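You operate a simulated robot arm through the tools that you are given. There is no shell and no other tool. Be economical: measure what you need, move in short steps, check, and stop when the job is done.

The job below is to be done with a simulated robot arm. You get a single attempt, and the scene is never put back.

TASK
Test the small grey fan at Fast, then switch the fan tester off.
Fine: guard closed before it goes on, and left closed; wait for the result; slider back to Slow; test no other.

The check looks at the end state, three seconds after you hand in, the way a careful person would. Anything else that was tipped, shoved, dropped, spilled or broken makes it a failure.

THE ROBOT
A 6-joint arm with a two-finger parallel gripper, fixed in place. Base frame: the origin is at the foot of the arm, x ahead of it, y to its left, z up; the work surface is at about z = 72. Readings come in cm, degrees, newtons and seconds.
With the tool pointing down near the work surface it reaches from about 22 to 62 cm from the base axis. Its first joint turns from -66.0 to 66.0 degrees. Payload 2.7 kg.
Tool frame: the origin (TCP) lies between the finger pads and is the grasp point; the fingertips stand 2.3 cm ahead of it; z points along the fingers, y is the line along which they close. The gripper opens to 9.4 cm. The fingers are 3.8 cm wide and 1 cm thick; the gripper's body (5.4 by 9.6 cm) begins 3.9 cm behind the TCP.
Orientation is that of the tool frame in the base frame, as a unit quaternion [w, x, y, z]. With the fingers straight down and closing along the base's y, the tool's x points along the base's -x, its y along +y and its z along -z.

THE INTERFACE
- The arm moves only by the tool jog_arm. Its argument "moves" is a list of rows, each an object (a shift or turn left out is 0, a gripper value left out holds the last) with "linear": the shift along the tool's x, y, z in m, a list of three; "rot": the turn, a rotation vector about the tool's x, y, z in degrees, a list of three; "jaw": the closure, from 0 (fully open) to 1 (shut). In form: [{"linear": [x, y, z], "rot": [ax, ay, az], "jaw": jaw}, ...]. A call has 1 to 10 rows; each row shifts and turns the commanded pose from where the row before left it, along the tool's axes as they then stand. Rows are played at 5 a second. More than 5 cm and 8.6 degrees between two rows, or a gripper value outside its range, and nothing of the call is played. A pose out of reach is approached as far as the arm can. The call stops where the force on the tool passes 90 N (or 10 N more than at its start, if that is more) or the arm is blocked; 0.2 s more then pass. The fingers move at their own pace (about 4.5 cm/s each) and stop on an object; they squeeze with about 30 N. The grip force told is the motor's: it shows also when the fingers shut on nothing. Time passes only in rows, and 0.2 s behind the last, so rows that do not move let the fingers close. It gives the time, the measured TCP pose, the force on the tool (base axes), the opening and the grip force at its end, in the units of the frame above (readings bear some noise), with the torque about the TCP (base axes, N m) and any sound that the robot's microphone picked up, and new pictures: "show" is both (left out), scene, wrist or none.
- Cameras (640 x 400 px; columns grow to the right, rows downward): "scene" is fixed at [6.11, -42.26, 140.4]; the picture's right is [0.89, -0.46, 0.00], its down [-0.27, -0.51, -0.82] and it looks along [0.38, 0.72, -0.58] (base axes); focal length 366 px, centre (320, 200). "wrist" rides on the gripper at [8.7, 1.6, -7.4] in the tool frame; the picture's right is [-0.18, 0.98, 0.00], its down [-0.58, -0.11, -0.81] and it looks along [-0.79, -0.15, 0.59] (tool axes); focal length 243 px, centre (320, 200). There is no depth. A picture from a camera that has moved, and an enlarged one, comes with that camera's place and axes in the base frame and with its lens.
- enlarge(camera, box): a new picture of the part [left, top, right, bottom] of that camera's present view, enlarged. The clock stands still meanwhile.
- finish_job(): hands the job in; it is judged then, once.

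Go step by step. Nothing tells you positions but the pictures and the camera data: compare them with the known pose of the tool, close in by small moves and look again before you grip or let go. The budget is 120 turns and 200 pictures, counting those below and the enlarged ones. Unless the task says otherwise, let go and move clear before handing in, and close with one line.

The tools are called after "Call:" as name(argument=value, ...) on one line, values as JSON. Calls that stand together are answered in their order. jog_arm: Moves the arm, as the interface text tells. Its arguments: {"type":"object","properties":{"moves":{"type":"array","items":{"type":"object","properties":{"linear":{"type":"array","items":{"type":"number"}},"rot":{"type":"array","items":{"type":"number"}},"jaw":{"type":"number"}}}},"show":{"type":"string","enum":["both","scene","wrist","none"]}},"required":["moves"]} The other tools are called the same way: enlarge (camera, box) takes an enlarged picture of a part of a camera's view; finish_job () hands the job in.

At the start:

```text
t: 0.0
tool_pos: [29.6, 14.06, 115.3]
ee_rot: [0.0, 0.001, 1.0, 0.0]
ft_force: [0.2, 0.5, -0.1]
moment: [0.02, -0.02, 0.0]
opening: 9.39
grasp_force: 0.0
```

scene: 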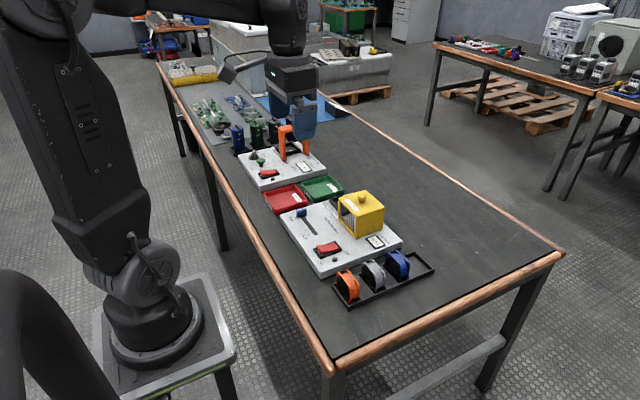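
wrist: 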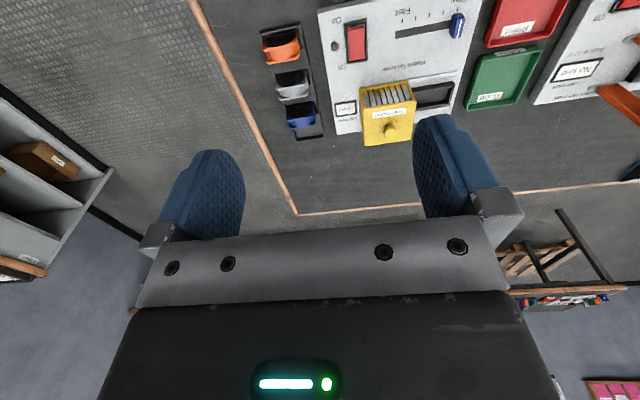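

I see a white tester board with a yellow sliding/hinged guard, a red rocker switch, a blue slider, and a tray with three fans (orange, grey, blue). I'll look closer first.

Call:
enlarge(camera="scene", box=[260, 170, 440, 310])

Call:
enlarge(camera="wrist", box=[240, 0, 560, 200])

Call:
enlarge(camera="scene", box=[220, 100, 360, 220])

```text
2.86 times, centred on (350, 240) of scene
camera zoom: at [6.11, -42.26, 140.4], right [0.89, -0.46, 0.0], down [-0.27, -0.51, -0.82], along [0.38, 0.72, -0.58], focal length 1045 px, centre (234, 86)
```

zoom: 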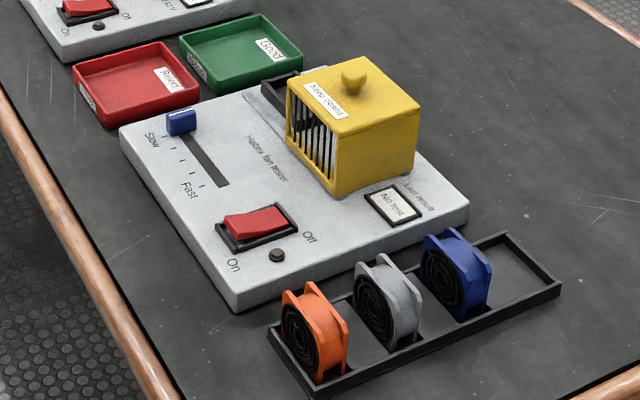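

```text
2.00 times, centred on (400, 100) of wrist
camera zoom: at [20.99, 15.56, 122.8], right [0.19, 0.98, 0.0], down [0.58, -0.11, 0.81], along [0.79, -0.15, -0.59], focal length 485 px, centre (160, 400)
```

zoom: 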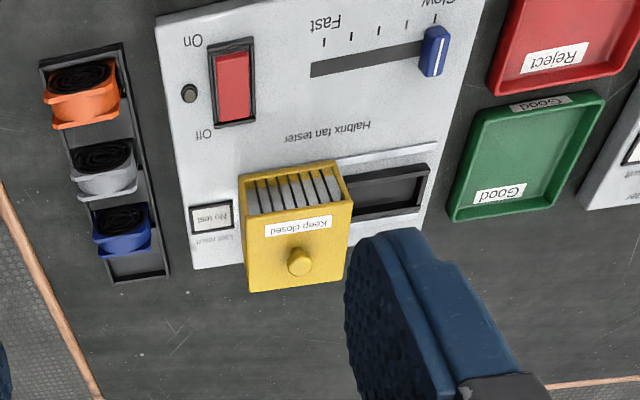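

```text
3.33 times, centred on (290, 160) of scene
camera zoom: at [6.11, -42.26, 140.4], right [0.89, -0.46, 0.0], down [-0.27, -0.51, -0.82], along [0.38, 0.72, -0.58], focal length 1219 px, centre (420, 333)
```

zoom: 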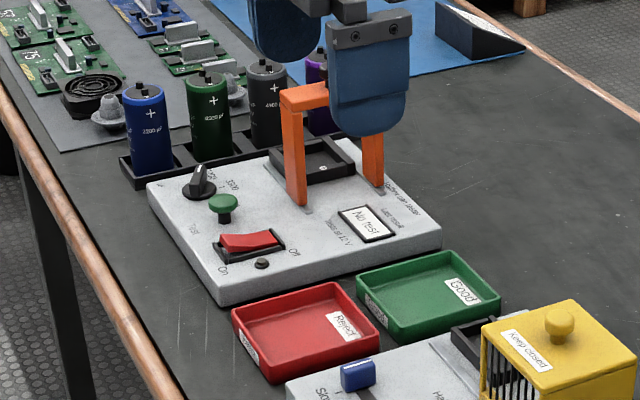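

The fans stand upright in the tray near (45, 6), and the recess of the fan tester is near (52, 34), close to the reach limit. I'll move closer for a better look.

Call:
jog_arm(moves=[{"linear": [-0.02, 0.015, 0.033]}, {"linear": [-0.02, 0.015, 0.033]}, {"linear": [-0.02, 0.015, 0.033]}, {"linear": [-0.02, 0.015, 0.033]}, {"linear": [-0.02, 0.015, 0.03]}, {"linear": [0, 0, 0]}], show="both")

```text
t: 1.4
tool_pos: [39.34, 21.38, 99.32]
ee_rot: [0.001, 0.0, 1.0, 0.0]
ft_force: [0.2, -0.6, 0.0]
moment: [-0.01, 0.0, 0.02]
opening: 9.41
grasp_force: 0.0
camera wrist: at [30.83, 23.06, 106.77], right [0.18, 0.98, 0.0], down [0.58, -0.11, 0.81], along [0.79, -0.15, -0.59], focal length 243 px, centre (320, 200)
```

scene: 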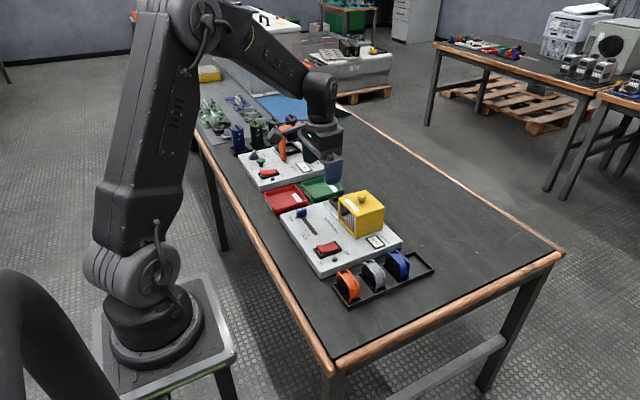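
wrist: 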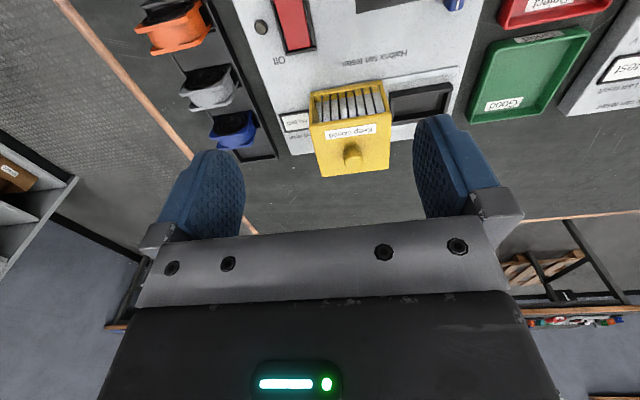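

The view is closer now. I'll enlarge it to measure the recess, guard and fans.

Call:
enlarge(camera="wrist", box=[260, 0, 500, 150])

Call:
enlarge(camera="wrist", box=[120, 0, 320, 170])

Call:
enlarge(camera="scene", box=[270, 180, 420, 274])

Call:
enlarge(camera="scene", box=[325, 230, 445, 310])

```text
2.67 times, centred on (380, 75) of wrist
camera zoom: at [30.83, 23.06, 106.77], right [0.18, 0.98, 0.0], down [0.58, -0.11, 0.81], along [0.79, -0.15, -0.59], focal length 647 px, centre (160, 533)
```

zoom: 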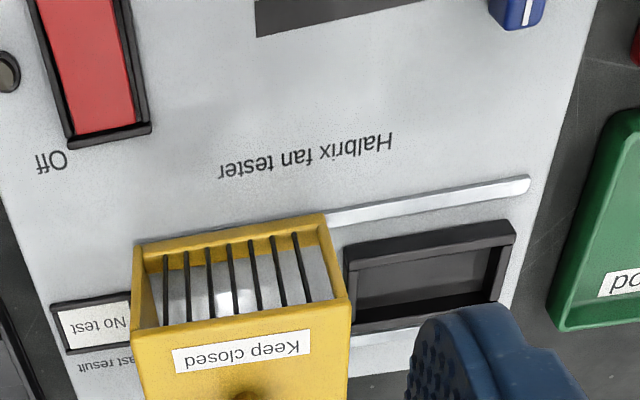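

```text
2.35 times, centred on (220, 85) of wrist
camera zoom: at [30.83, 23.06, 106.77], right [0.18, 0.98, 0.0], down [0.58, -0.11, 0.81], along [0.79, -0.15, -0.59], focal length 571 px, centre (555, 471)
```

zoom: 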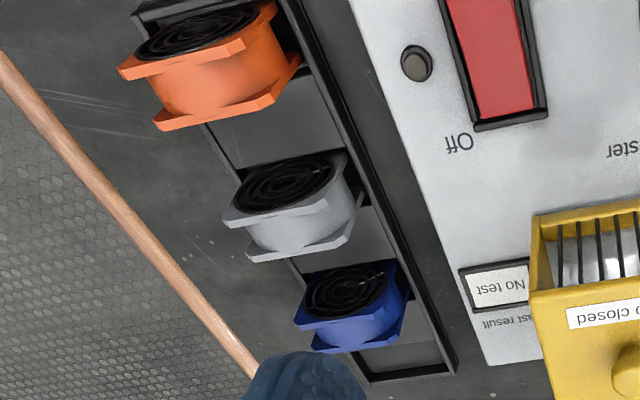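

```text
4.26 times, centred on (345, 227) of scene
camera zoom: at [6.11, -42.26, 140.4], right [0.89, -0.46, 0.0], down [-0.27, -0.51, -0.82], along [0.38, 0.72, -0.58], focal length 1556 px, centre (214, 85)
```

zoom: 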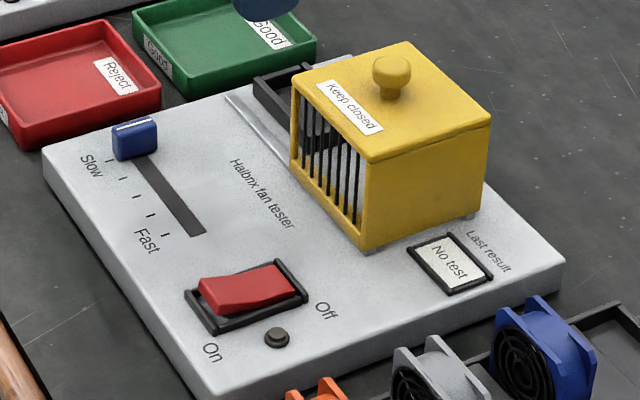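

```text
5.00 times, centred on (385, 270) of scene
camera zoom: at [6.11, -42.26, 140.4], right [0.89, -0.46, 0.0], down [-0.27, -0.51, -0.82], along [0.38, 0.72, -0.58], focal length 1829 px, centre (-5, -150)
```

zoom: 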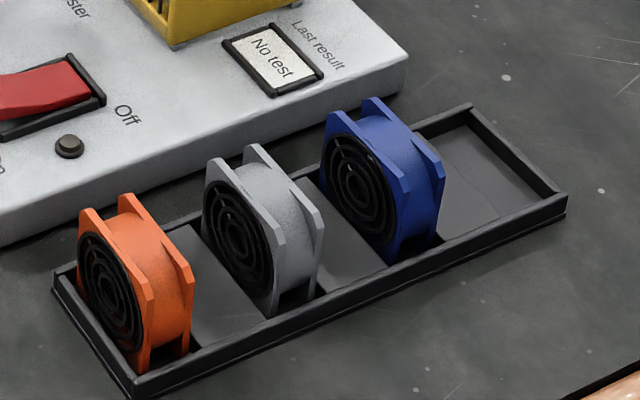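

Fan tester is square to the base: top about z = 75, recess frame centred near (52.7, 33.3). The grey fan is about 5×2.3×5.5 cm at (45, 5.5). I'll check reach above the recess first, which also gives a better view of it.

Call:
jog_arm(moves=[{"linear": [-0.03, 0.03, 0.0], "jaw": 0.5}, {"linear": [-0.03, 0.03, 0.0]}, {"linear": [-0.035, 0.03, 0.0]}, {"linear": [-0.0386, 0.029, 0.0]}, {"linear": [0, 0, 0.045]}, {"linear": [0, 0, 0.045]}, {"linear": [0, 0, 0.045]}, {"linear": [0, 0, 0.02]}, {"linear": [0, 0, 0]}, {"linear": [0, 0, 0]}], show="both")

```text
t: 3.6
tool_pos: [52.71, 33.37, 83.86]
ee_rot: [-0.001, 0.001, 1.0, 0.0]
ft_force: [0.2, -0.2, 0.6]
moment: [0.01, 0.01, -0.03]
opening: 4.71
grasp_force: 0.1
camera wrist: at [44.04, 34.95, 91.38], right [0.19, 0.98, 0.0], down [0.58, -0.11, 0.81], along [0.79, -0.15, -0.59], focal length 243 px, centre (320, 200)
```

scene: 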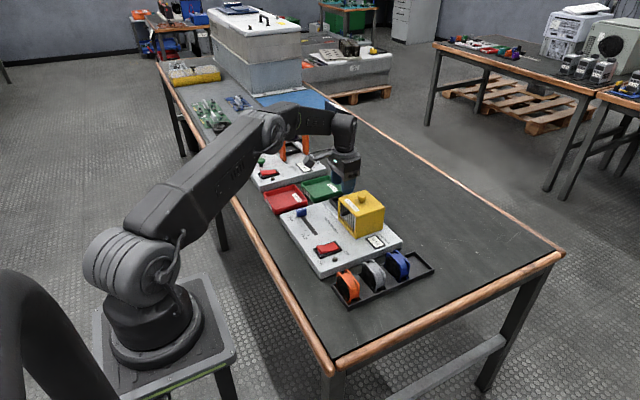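
wrist: 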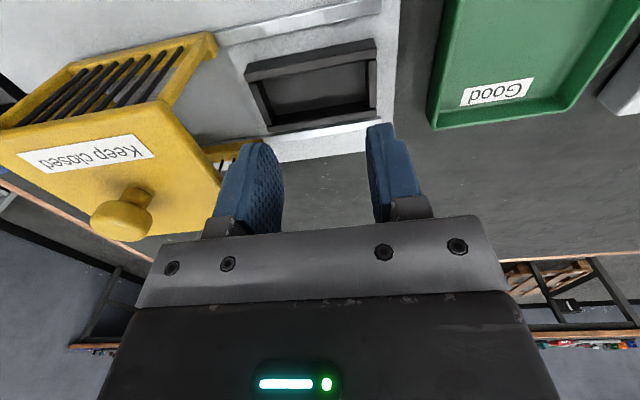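

The arm reaches the recess. I'll measure it from here.

Call:
enlarge(camera="wrist", box=[180, 0, 420, 170])

Call:
enlarge(camera="scene", box=[290, 170, 400, 260])

```text
2.35 times, centred on (300, 85) of wrist
camera zoom: at [44.04, 34.95, 91.38], right [0.19, 0.98, 0.0], down [0.58, -0.11, 0.81], along [0.79, -0.15, -0.59], focal length 571 px, centre (367, 471)
```

zoom: 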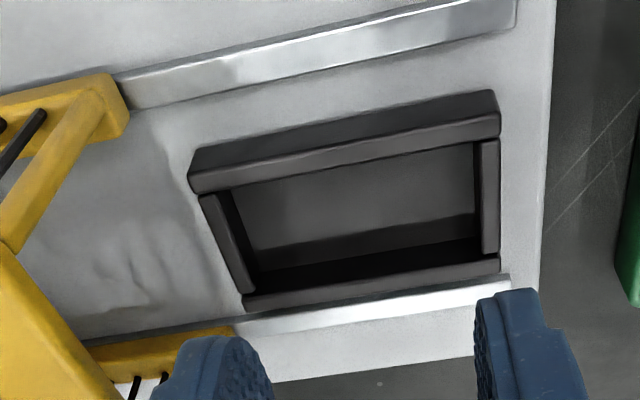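

```text
4.44 times, centred on (345, 215) of scene
camera zoom: at [6.11, -42.26, 140.4], right [0.89, -0.46, 0.0], down [-0.27, -0.51, -0.82], along [0.38, 0.72, -0.58], focal length 1626 px, centre (209, 133)
```

zoom: 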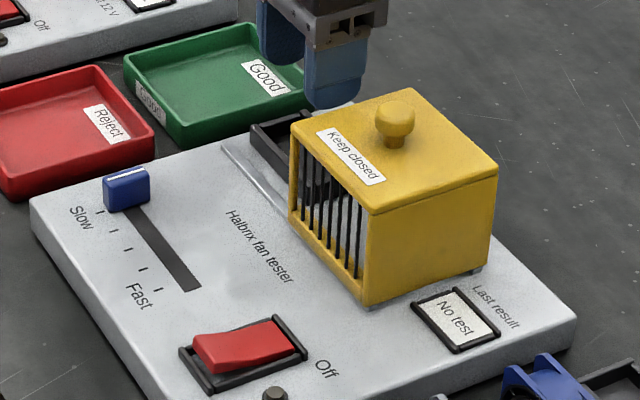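

Recess inner opening is roughly x 51.1–54.2, y 29.6–36.4, and the guard is a tunnel open toward +y. Now to the grey fan: up, across, and look.

Call:
jog_arm(moves=[{"linear": [0, 0, -0.045], "jaw": 0.1}, {"linear": [0, 0, -0.045]}, {"linear": [0.012, -0.046, 0]}, {"linear": [0.013, -0.046, 0]}, {"linear": [0.013, -0.046, 0]}, {"linear": [0.013, -0.046, 0]}, {"linear": [0.013, -0.046, 0]}, {"linear": [0.013, -0.046, 0]}, {"linear": [0, 0, 0.03]}, {"linear": [0, 0, 0]}], show="both")

```text
t: 5.8
tool_pos: [44.87, 5.68, 89.74]
ee_rot: [0.001, 0.0, 1.0, 0.001]
ft_force: [-1.0, -0.5, -1.2]
moment: [0.0, -0.01, 0.02]
opening: 8.48
grasp_force: 0.1
camera wrist: at [36.28, 7.32, 97.28], right [0.18, 0.98, 0.0], down [0.58, -0.11, 0.81], along [0.79, -0.15, -0.59], focal length 243 px, centre (320, 200)
```

scene: 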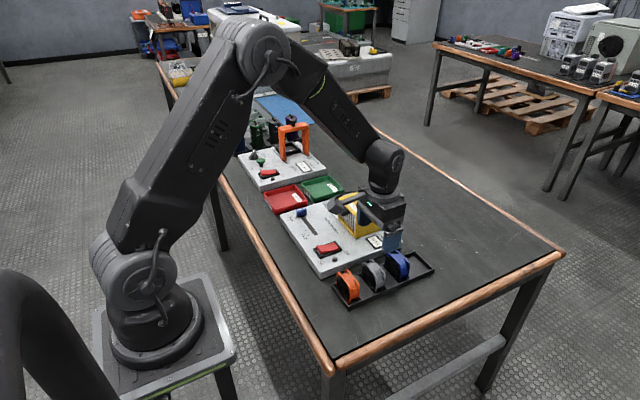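
wrist: 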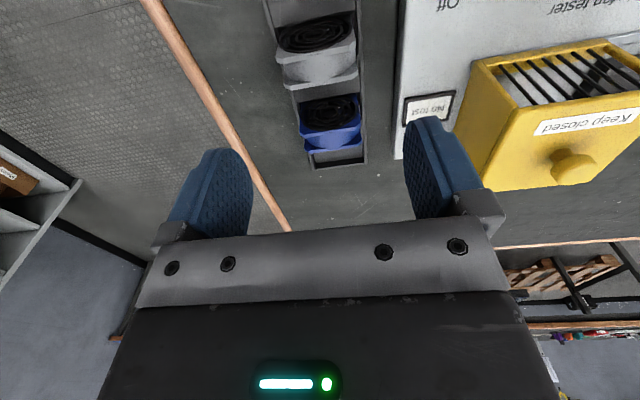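

Call:
enlarge(camera="wrist", box=[240, 0, 420, 180])

```text
2.22 times, centred on (330, 90) of wrist
camera zoom: at [36.28, 7.32, 97.28], right [0.18, 0.98, 0.0], down [0.58, -0.11, 0.81], along [0.79, -0.15, -0.59], focal length 539 px, centre (298, 444)
```

zoom: 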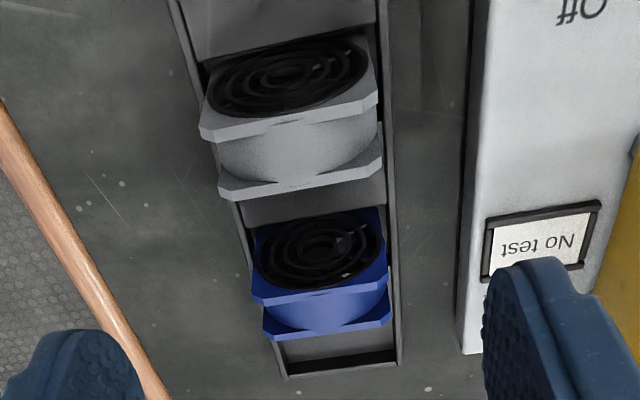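

Grey fan is centred at about (44.9, 5.5), 6 cm wide, top ≈ 78.5. I'll descend over it.

Call:
jog_arm(moves=[{"linear": [0, -0.0015, 0.04], "jaw": 0.1}, {"linear": [0, 0, 0.04]}, {"linear": [0, 0, 0.03]}, {"linear": [0, 0, 0]}], show="both")

Call:
enlarge(camera="scene", box=[325, 220, 445, 310])

```text
t: 6.8
tool_pos: [44.95, 5.54, 78.66]
ee_rot: [0.0, 0.0, 1.0, 0.0]
ft_force: [-0.2, -0.7, -0.2]
moment: [0.02, 0.01, -0.01]
opening: 8.43
grasp_force: 0.1
camera wrist: at [36.36, 7.21, 86.12], right [0.18, 0.98, 0.0], down [0.58, -0.11, 0.81], along [0.79, -0.15, -0.59], focal length 243 px, centre (320, 200)
```

scene: 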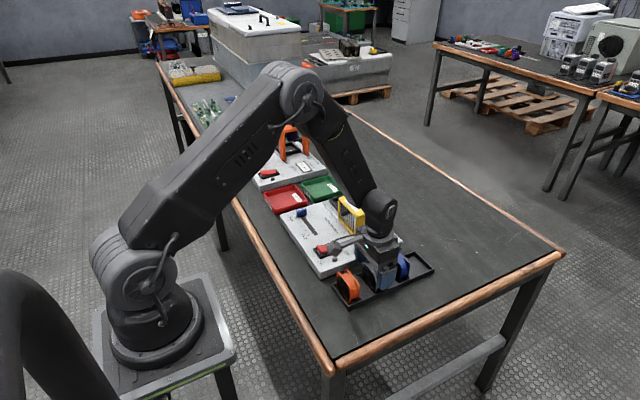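
wrist: 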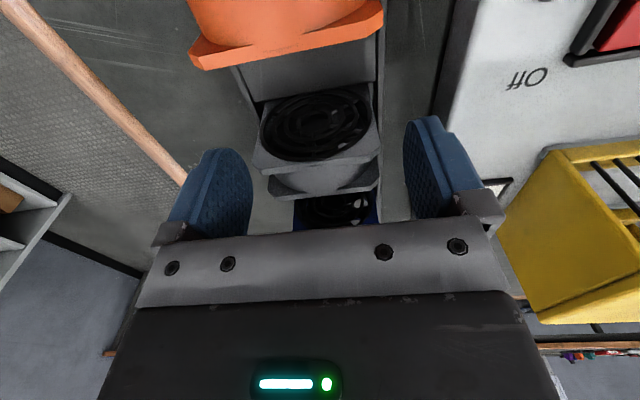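

```text
4.44 times, centred on (385, 265) of scene
camera zoom: at [6.11, -42.26, 140.4], right [0.89, -0.46, 0.0], down [-0.27, -0.51, -0.82], along [0.38, 0.72, -0.58], focal length 1626 px, centre (31, -89)
```

zoom: 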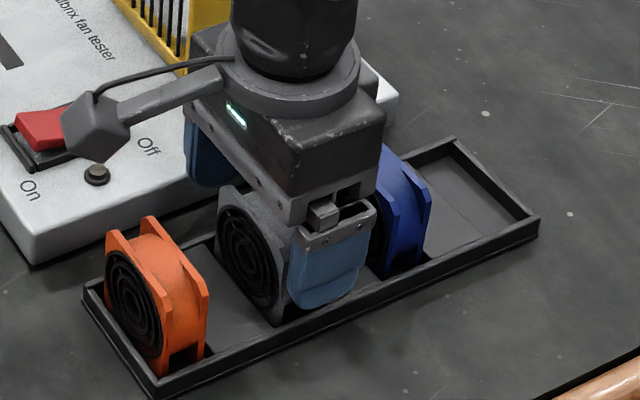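

The fingers straddle the grey fan with clear space to the blue one; closing.

Call:
jog_arm(moves=[{"jaw": 0.25}, {"jaw": 0.35}, {"jaw": 0.5}, {"jaw": 0.5}, {"jaw": 0.5}], show="wrist")

```text
t: 8.0
tool_pos: [44.92, 5.7, 78.63]
ee_rot: [-0.001, 0.001, 1.0, -0.001]
ft_force: [-0.2, 0.0, 0.5]
moment: [-0.03, 0.01, 0.02]
opening: 5.95
grasp_force: 30.1
camera wrist: at [36.36, 7.2, 86.16], right [0.19, 0.98, 0.0], down [0.58, -0.11, 0.81], along [0.79, -0.15, -0.59], focal length 243 px, centre (320, 200)
```

wrist: 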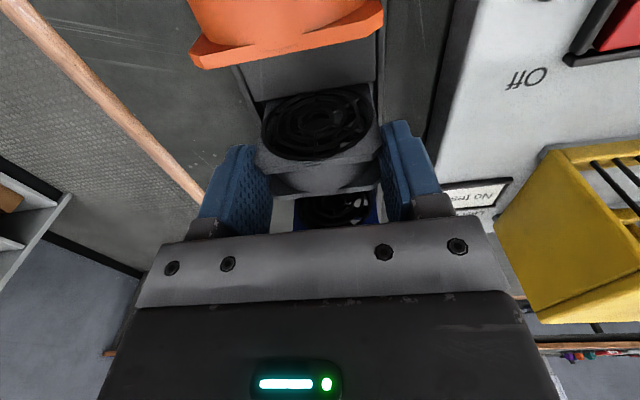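

Gripped at 5.95 cm width. Lifting straight up, then carrying toward the recess at a height above the guard.

Call:
jog_arm(moves=[{"linear": [0, 0, -0.02]}, {"linear": [0, 0, -0.045]}, {"linear": [0, 0, -0.045]}, {"linear": [0, 0, -0.04]}, {"linear": [0, 0, 0]}], show="both")

```text
t: 9.2
tool_pos: [45.28, 5.43, 94.04]
ee_rot: [0.0, 0.001, 1.0, 0.0]
ft_force: [-0.1, -0.6, -0.9]
moment: [0.0, 0.01, -0.01]
opening: 5.94
grasp_force: 29.9
camera wrist: at [36.72, 7.09, 101.51], right [0.19, 0.98, 0.0], down [0.58, -0.11, 0.81], along [0.79, -0.15, -0.59], focal length 243 px, centre (320, 200)
```

scene: 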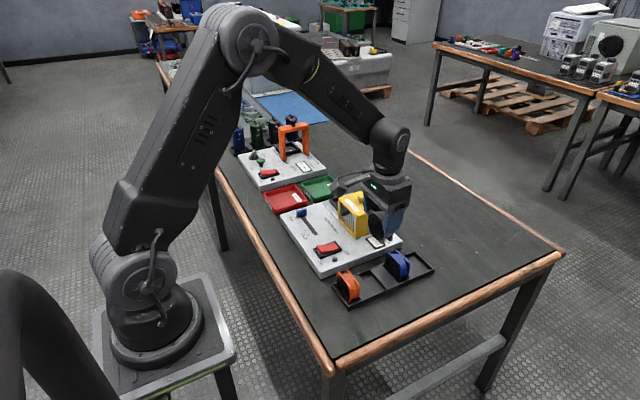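
wrist: 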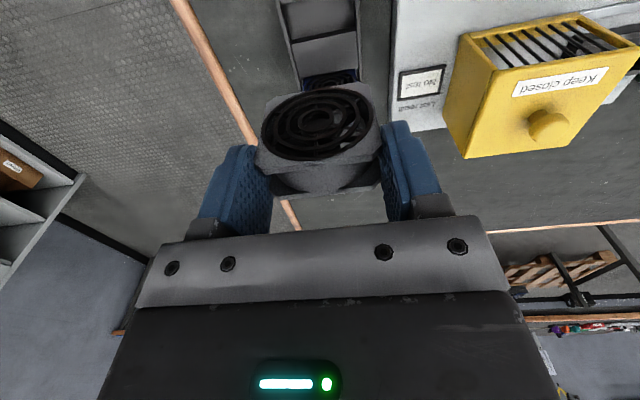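

Fan is held. Moving over the recess with its bottom about z = 88, above the guard knob.

Call:
jog_arm(moves=[{"linear": [-0.012, 0.046, 0]}, {"linear": [-0.012, 0.046, 0]}, {"linear": [-0.012, 0.046, 0]}, {"linear": [-0.013, 0.046, 0]}, {"linear": [-0.013, 0.046, 0]}, {"linear": [-0.0135, 0.046, 0]}, {"linear": [0, 0, 0.03]}, {"linear": [0, 0, 0]}, {"linear": [0, 0, 0]}], show="both")

Call:
enlarge(camera="wrist", box=[180, 0, 420, 200])

Call:
enlarge(camera="scene", box=[290, 140, 410, 240])

```text
t: 11.2
tool_pos: [52.98, 32.97, 90.74]
ee_rot: [0.0, 0.001, 1.0, 0.0]
ft_force: [0.2, 0.0, 0.0]
moment: [-0.04, -0.01, 0.01]
opening: 5.96
grasp_force: 30.4
camera wrist: at [44.37, 34.49, 98.33], right [0.19, 0.98, 0.0], down [0.58, -0.11, 0.81], along [0.79, -0.15, -0.59], focal length 243 px, centre (320, 200)
```

scene: 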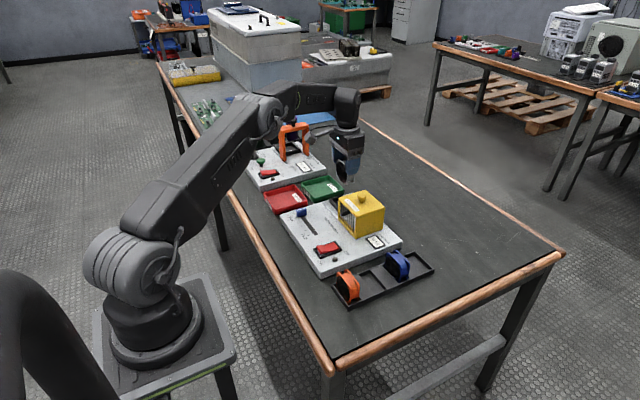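
wrist: 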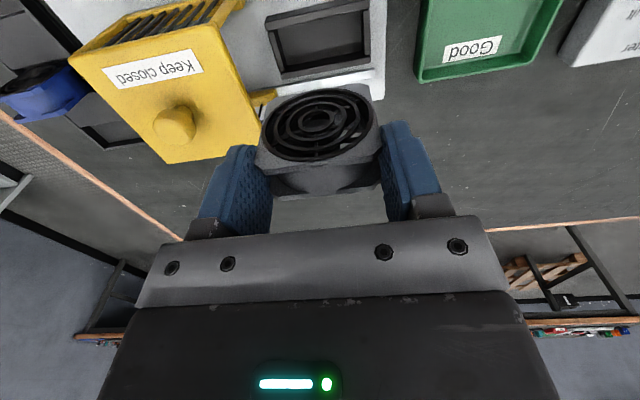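

```text
2.00 times, centred on (300, 100) of wrist
camera zoom: at [44.37, 34.49, 98.33], right [0.19, 0.98, 0.0], down [0.58, -0.11, 0.81], along [0.79, -0.15, -0.59], focal length 485 px, centre (360, 400)
```

zoom: 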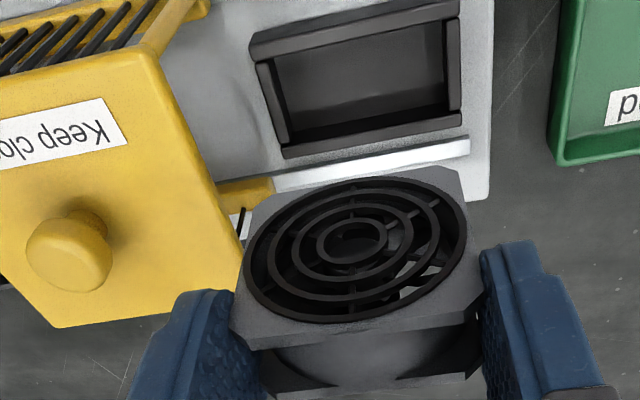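

```text
4.00 times, centred on (350, 190) of scene
camera zoom: at [6.11, -42.26, 140.4], right [0.89, -0.46, 0.0], down [-0.27, -0.51, -0.82], along [0.38, 0.72, -0.58], focal length 1463 px, centre (200, 240)
```

zoom: 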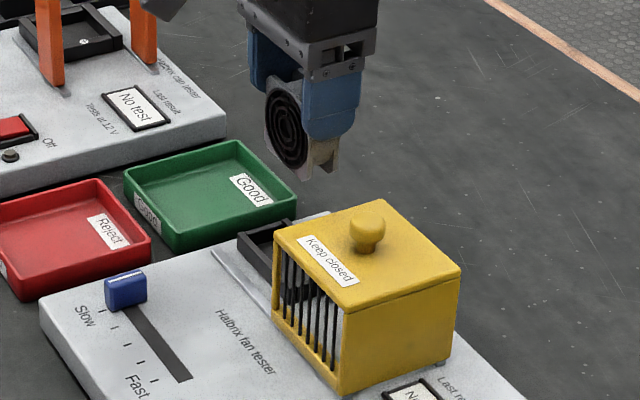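

Recess centre ≈ (52.7, 33.0); the fan seems about 0.3 cm too far in x. I'll correct and lower to just above the walls.

Call:
jog_arm(moves=[{"linear": [0.003, 0, 0.03]}, {"linear": [0, 0, 0.03]}, {"linear": [0, 0, 0.0]}, {"linear": [0, 0, 0]}], show="both")

Call:
enlarge(camera="wrist", box=[180, 0, 420, 200])

Call:
enlarge(camera="scene", box=[300, 150, 400, 240])

```text
t: 12.2
tool_pos: [52.39, 32.91, 84.57]
ee_rot: [-0.001, 0.001, 1.0, 0.001]
ft_force: [1.1, -0.2, -1.1]
moment: [0.02, 0.03, -0.01]
opening: 5.93
grasp_force: 29.8
camera wrist: at [43.92, 34.51, 92.17], right [0.18, 0.98, 0.0], down [0.58, -0.11, 0.81], along [0.79, -0.15, -0.59], focal length 243 px, centre (320, 200)
```

scene: 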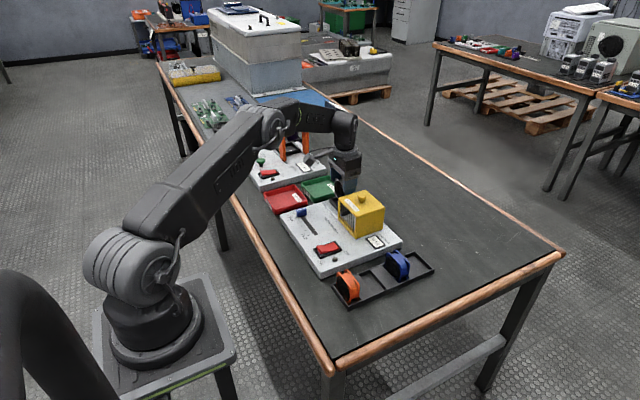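
wrist: 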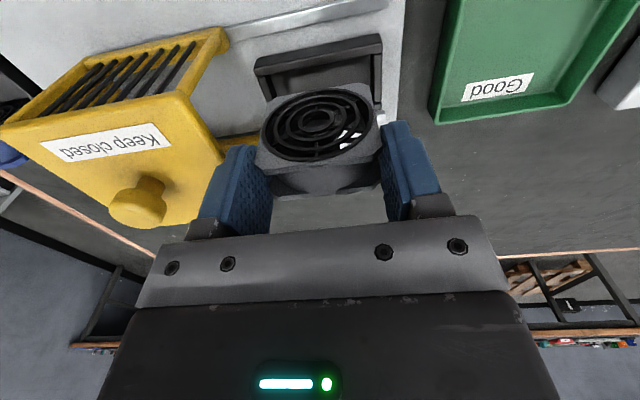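

```text
2.00 times, centred on (300, 100) of wrist
camera zoom: at [43.92, 34.51, 92.17], right [0.18, 0.98, 0.0], down [0.58, -0.11, 0.81], along [0.79, -0.15, -0.59], focal length 485 px, centre (360, 400)
```

zoom: 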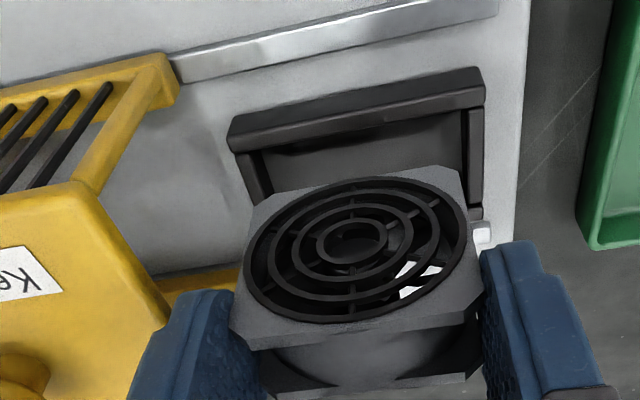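

```text
4.44 times, centred on (350, 195) of scene
camera zoom: at [6.11, -42.26, 140.4], right [0.89, -0.46, 0.0], down [-0.27, -0.51, -0.82], along [0.38, 0.72, -0.58], focal length 1626 px, centre (187, 222)
```

zoom: 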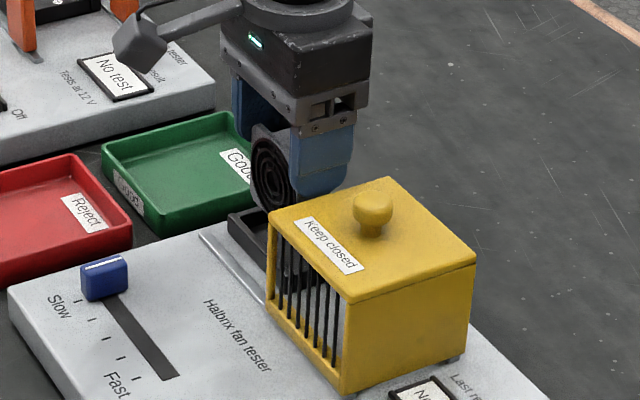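

Fan is lined up over the recess (front bottom edge ≈ x 51.5, y centre ≈ 33). Lowering in stages.

Call:
jog_arm(moves=[{"linear": [0, 0, 0.01]}, {"linear": [0, 0, 0.01]}, {"linear": [0, 0, 0.005]}, {"linear": [0, 0, 0]}], show="both")

Call:
enlarge(camera="wrist", box=[180, 0, 420, 200])

Call:
enlarge(camera="scene", box=[300, 150, 400, 240])

```text
t: 13.2
tool_pos: [52.6, 33.13, 82.16]
ee_rot: [0.0, 0.001, 1.0, 0.001]
ft_force: [0.1, -0.6, -1.3]
moment: [-0.05, 0.03, 0.0]
opening: 5.94
grasp_force: 30.4
camera wrist: at [44.01, 34.76, 89.67], right [0.18, 0.98, 0.0], down [0.58, -0.11, 0.81], along [0.79, -0.15, -0.59], focal length 243 px, centre (320, 200)
```

scene: 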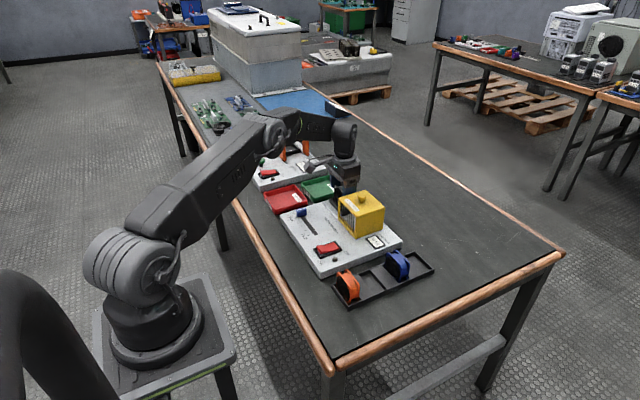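
wrist: 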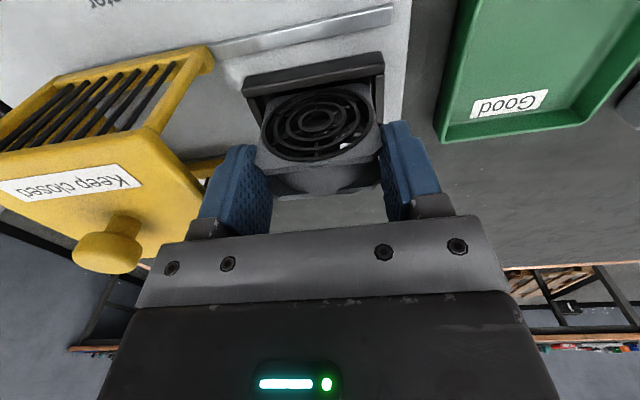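

```text
2.00 times, centred on (300, 100) of wrist
camera zoom: at [44.01, 34.76, 89.67], right [0.18, 0.98, 0.0], down [0.58, -0.11, 0.81], along [0.79, -0.15, -0.59], focal length 485 px, centre (360, 400)
```

zoom: 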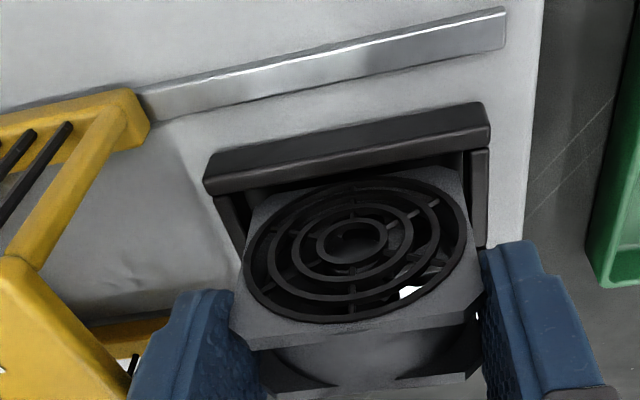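

```text
4.44 times, centred on (350, 195) of scene
camera zoom: at [6.11, -42.26, 140.4], right [0.89, -0.46, 0.0], down [-0.27, -0.51, -0.82], along [0.38, 0.72, -0.58], focal length 1626 px, centre (187, 222)
```

zoom: 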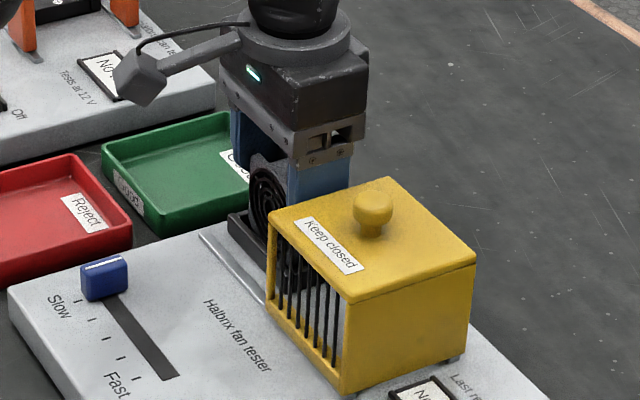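

The fan bottom is level with the wall tops and looks centred. Continuing down until it rests.

Call:
jog_arm(moves=[{"linear": [0, 0, 0.004]}, {"linear": [0, 0, 0.004]}, {"linear": [0, 0, 0]}], show="wrist")

Call:
enlarge(camera="wrist", box=[180, 0, 420, 200])

```text
t: 14.0
tool_pos: [52.65, 33.29, 81.57]
ee_rot: [0.003, 0.0, 1.0, 0.002]
ft_force: [-5.6, -0.2, 19.8]
moment: [-0.23, 0.45, -0.05]
opening: 5.94
grasp_force: 30.2
camera wrist: at [44.09, 34.81, 89.06], right [0.18, 0.98, 0.0], down [0.58, -0.11, 0.81], along [0.8, -0.15, -0.59], focal length 243 px, centre (320, 200)
```

wrist: 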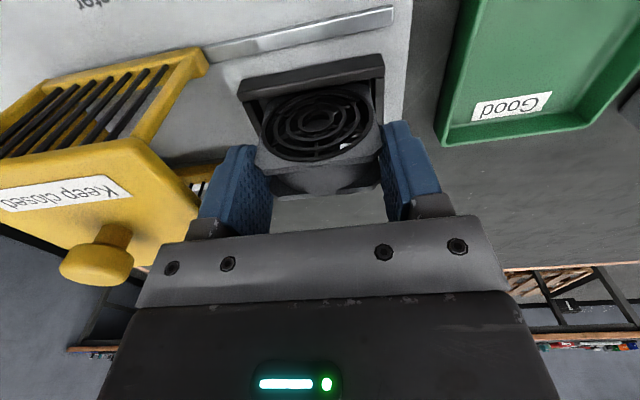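

```text
2.00 times, centred on (300, 100) of wrist
camera zoom: at [44.09, 34.81, 89.06], right [0.18, 0.98, 0.0], down [0.58, -0.11, 0.81], along [0.8, -0.15, -0.59], focal length 485 px, centre (360, 400)
```

zoom: 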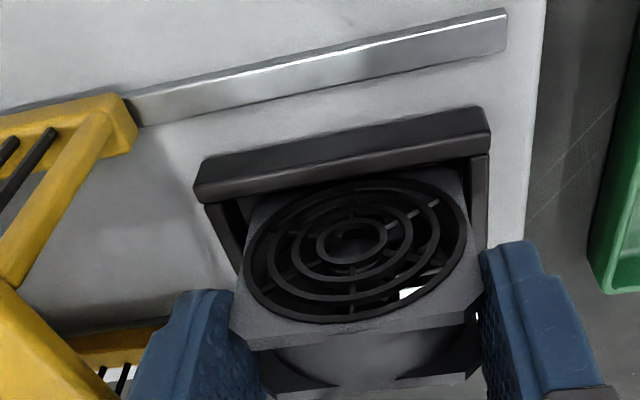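

There is 20 N of contact with the fan bottom at about z = 75.4, about 1 cm below the wall tops, so it is probably on the recess floor. I'll verify from the scene camera before releasing.

Call:
enlarge(camera="scene", box=[320, 170, 390, 220])

Call:
enlarge(camera="wrist", box=[225, 40, 405, 150])

```text
8.00 times, centred on (355, 195) of scene
camera zoom: at [6.07, -42.28, 140.39], right [0.89, -0.46, 0.0], down [-0.27, -0.51, -0.82], along [0.38, 0.72, -0.58], focal length 2926 px, centre (40, 240)
```

zoom: 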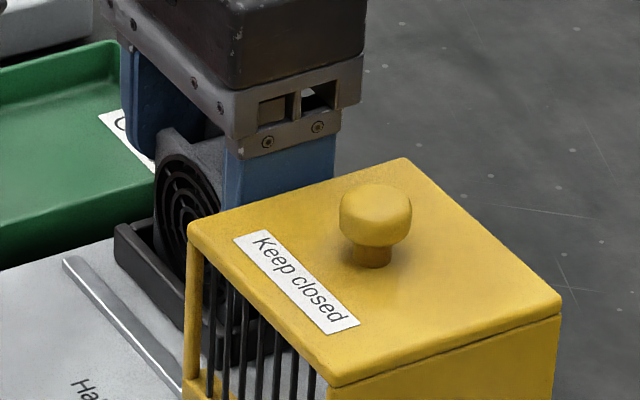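

```text
3.56 times, centred on (315, 95) of wrist
camera zoom: at [44.09, 34.81, 89.06], right [0.18, 0.98, 0.0], down [0.58, -0.11, 0.81], along [0.8, -0.15, -0.59], focal length 863 px, centre (338, 573)
```

zoom: 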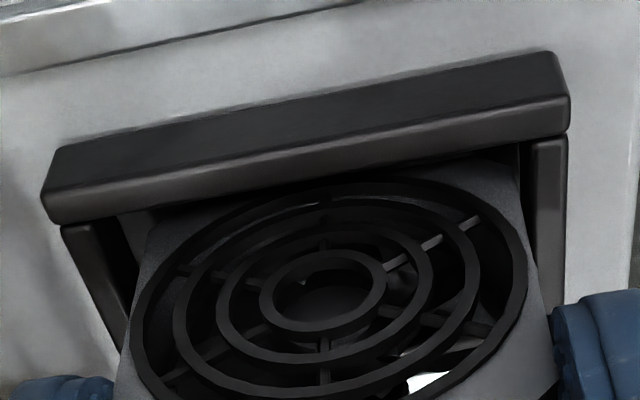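

The fan sits behind the near wall, inside the recess. Releasing with a small opening and rising.

Call:
jog_arm(moves=[{"linear": [0, 0, -0.002]}, {"jaw": 0.29}, {"jaw": 0.29}, {"jaw": 0.28}, {"linear": [0, 0, -0.02]}, {"linear": [0, 0, -0.04]}, {"linear": [0, 0, -0.04]}, {"linear": [0, 0, 0]}], show="both")

Call:
enlarge(camera="wrist", box=[180, 0, 420, 170])

Call:
enlarge(camera="scene", box=[310, 170, 400, 240])

```text
t: 15.8
tool_pos: [52.36, 33.33, 91.49]
ee_rot: [0.0, 0.001, 1.0, 0.001]
ft_force: [0.0, -0.2, -0.4]
moment: [0.01, -0.02, 0.0]
opening: 6.78
grasp_force: 0.0
camera wrist: at [43.79, 34.92, 98.95], right [0.18, 0.98, 0.0], down [0.58, -0.11, 0.81], along [0.79, -0.15, -0.59], focal length 243 px, centre (320, 200)
```

scene: 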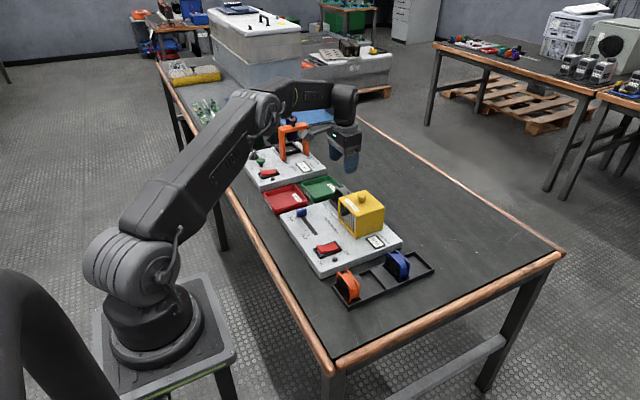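
wrist: 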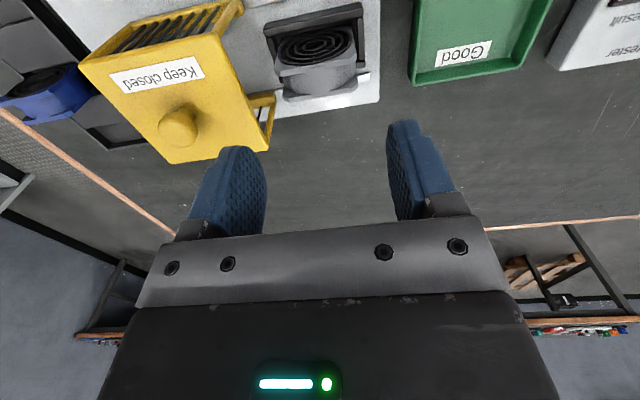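

```text
2.35 times, centred on (300, 85) of wrist
camera zoom: at [43.79, 34.92, 98.95], right [0.18, 0.98, 0.0], down [0.58, -0.11, 0.81], along [0.79, -0.15, -0.59], focal length 571 px, centre (367, 471)
```

zoom: 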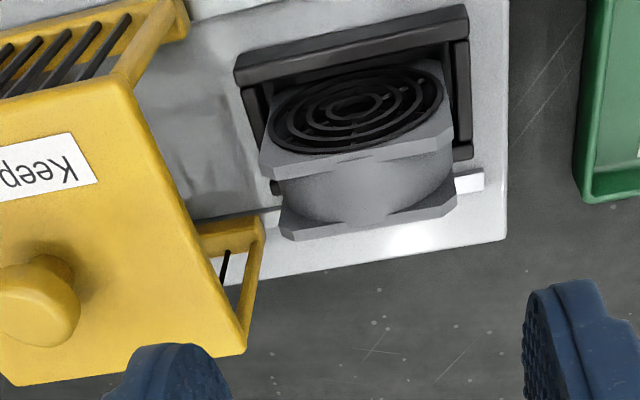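

```text
5.71 times, centred on (355, 205) of scene
camera zoom: at [6.11, -42.26, 140.4], right [0.89, -0.46, 0.0], down [-0.27, -0.51, -0.82], along [0.38, 0.72, -0.58], focal length 2090 px, centre (120, 171)
```

zoom: 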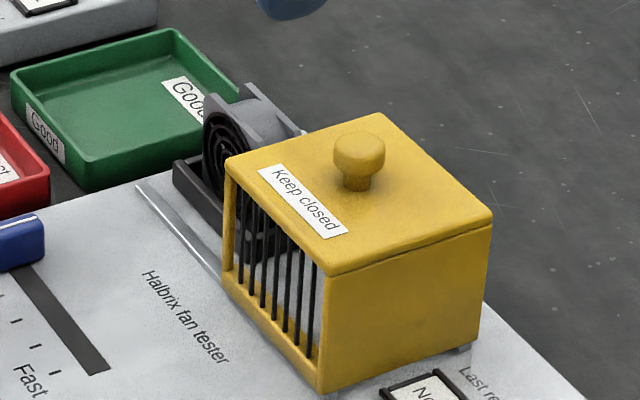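

The fan stands upright in the recess, with its faces at x ≈ 51.6 and 53.8. Next is the guard: its knob is at about (53, 23.4, 84.5), and the guard must slide about 9.4 cm in +y. Moving over the knob.

Call:
jog_arm(moves=[{"linear": [-0.002, -0.033, -0.01], "jaw": 0.5}, {"linear": [-0.002, -0.033, 0]}, {"linear": [0, -0.033, 0]}, {"linear": [0, 0, 0.01]}, {"linear": [0, 0, 0]}], show="both")

Call:
enlarge(camera="scene", box=[310, 150, 400, 240])

Call:
enlarge(camera="wrist", box=[180, 0, 500, 200])

```text
t: 17.0
tool_pos: [52.89, 23.12, 91.38]
ee_rot: [0.0, 0.001, 1.0, -0.001]
ft_force: [0.0, -0.5, 0.9]
moment: [0.03, -0.03, 0.01]
opening: 4.71
grasp_force: 0.1
camera wrist: at [44.29, 24.82, 98.92], right [0.18, 0.98, 0.0], down [0.58, -0.11, 0.81], along [0.79, -0.15, -0.59], focal length 243 px, centre (320, 200)
```

scene: 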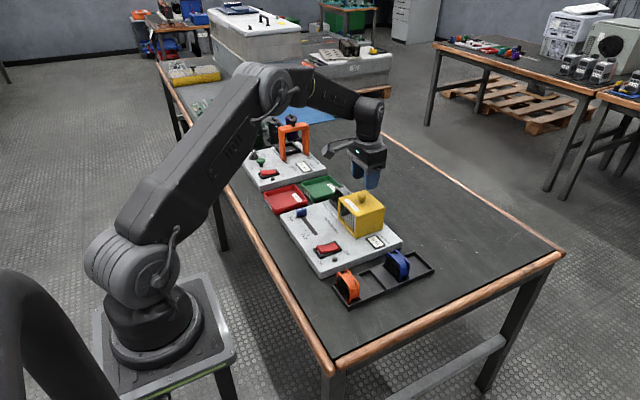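
wrist: 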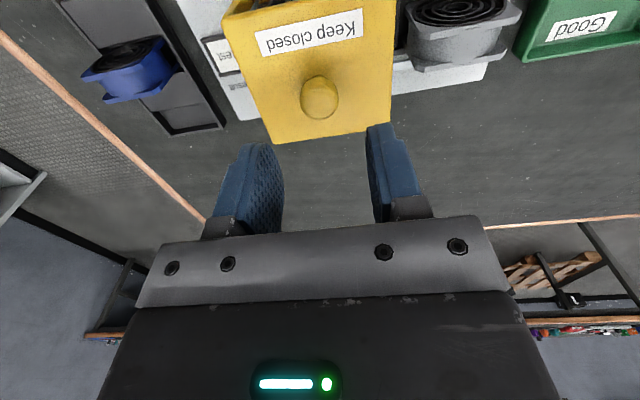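

```text
4.44 times, centred on (355, 195) of scene
camera zoom: at [6.11, -42.27, 140.4], right [0.89, -0.46, 0.0], down [-0.27, -0.51, -0.82], along [0.38, 0.72, -0.58], focal length 1626 px, centre (164, 222)
```

zoom: 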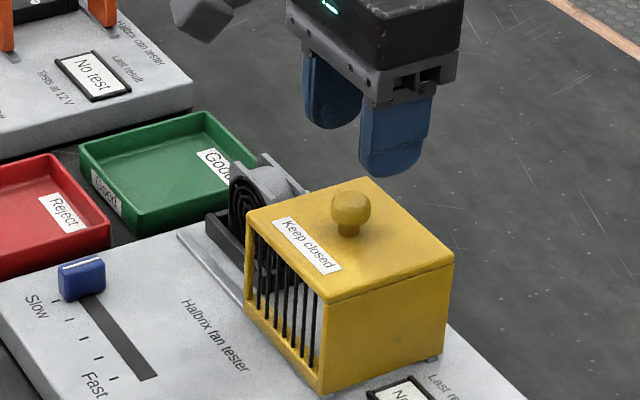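

```text
2.00 times, centred on (340, 100) of wrist
camera zoom: at [44.29, 24.82, 98.92], right [0.18, 0.98, 0.0], down [0.58, -0.11, 0.81], along [0.79, -0.15, -0.59], focal length 485 px, centre (280, 400)
```

zoom: 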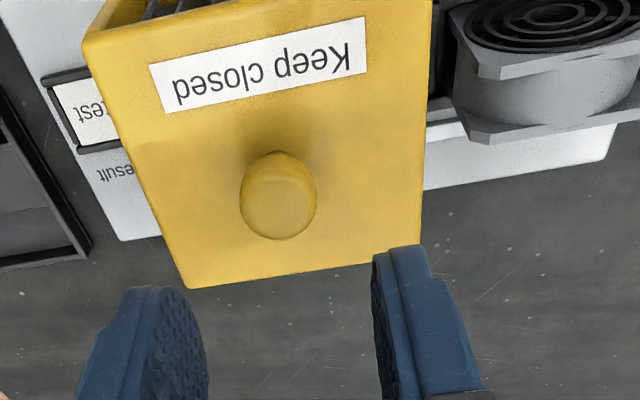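

The knob is centred between the fingers. Descending.

Call:
jog_arm(moves=[{"linear": [0, 0, 0.03]}, {"linear": [0, 0, 0.015]}, {"linear": [0, 0, 0.005]}, {"linear": [0, 0, 0]}], show="both")

Call:
enlarge(camera="scene", box=[310, 150, 400, 240])

```text
t: 18.0
tool_pos: [52.86, 23.32, 86.53]
ee_rot: [-0.001, 0.001, 1.0, 0.001]
ft_force: [-0.8, 0.5, -0.2]
moment: [0.01, 0.02, 0.0]
opening: 4.7
grasp_force: 0.1
camera wrist: at [44.25, 24.9, 93.96], right [0.19, 0.98, 0.0], down [0.58, -0.11, 0.81], along [0.79, -0.15, -0.59], focal length 243 px, centre (320, 200)
```

scene: 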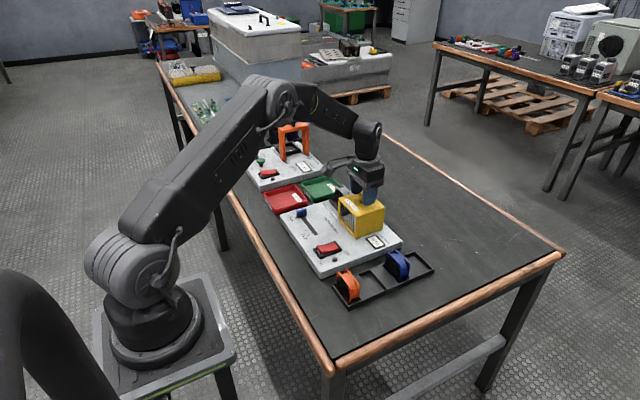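
wrist: 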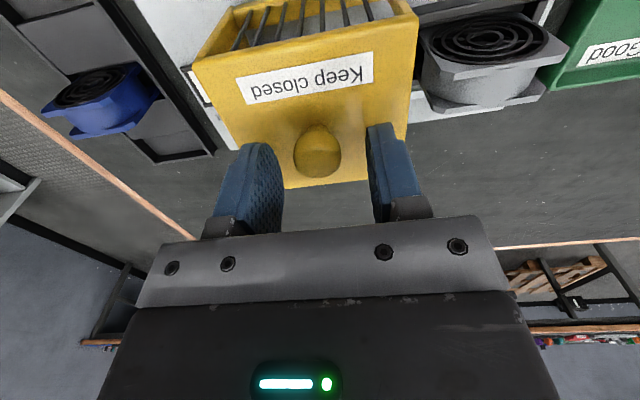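

```text
4.44 times, centred on (355, 195) of scene
camera zoom: at [6.11, -42.26, 140.4], right [0.89, -0.46, 0.0], down [-0.27, -0.51, -0.82], along [0.38, 0.72, -0.58], focal length 1626 px, centre (164, 222)
```

zoom: 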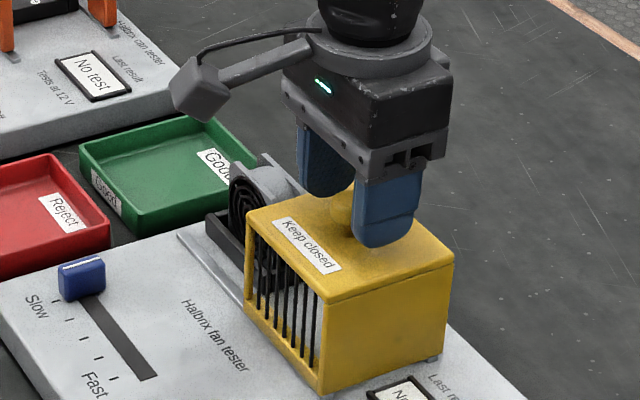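

Call:
jog_arm(moves=[{"linear": [0, 0, 0.003]}, {"linear": [0, 0, 0.002]}, {"jaw": 0.65}, {"jaw": 0.8}, {"jaw": 0.8}, {"jaw": 0.8}], show="wrist")

Call:
enlarge(camera="scene", box=[310, 150, 400, 240])

```text
t: 19.4
tool_pos: [52.81, 23.3, 85.96]
ee_rot: [0.001, 0.001, 1.0, 0.0]
ft_force: [1.8, -0.5, 0.6]
moment: [-0.15, 0.34, -0.12]
opening: 2.38
grasp_force: 44.4
camera wrist: at [44.24, 24.91, 93.5], right [0.19, 0.98, 0.0], down [0.58, -0.11, 0.81], along [0.79, -0.15, -0.59], focal length 243 px, centre (320, 200)
```

wrist: 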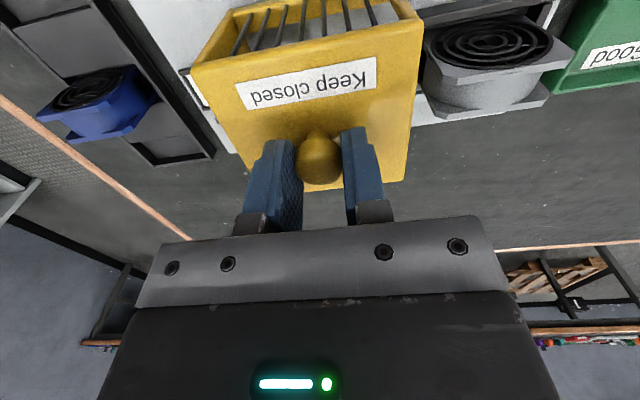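

```text
4.44 times, centred on (355, 195) of scene
camera zoom: at [6.11, -42.27, 140.4], right [0.89, -0.46, 0.0], down [-0.27, -0.51, -0.82], along [0.38, 0.72, -0.58], focal length 1626 px, centre (164, 222)
```

zoom: 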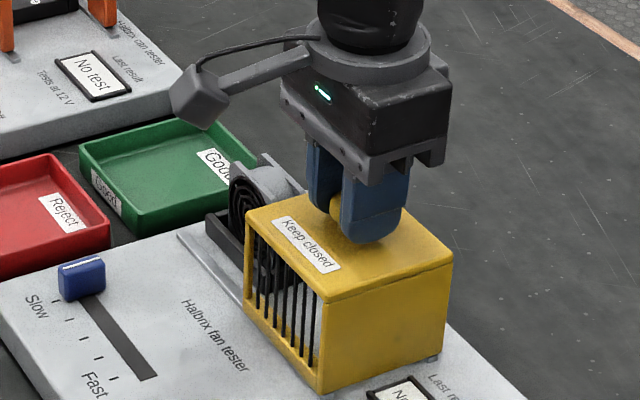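

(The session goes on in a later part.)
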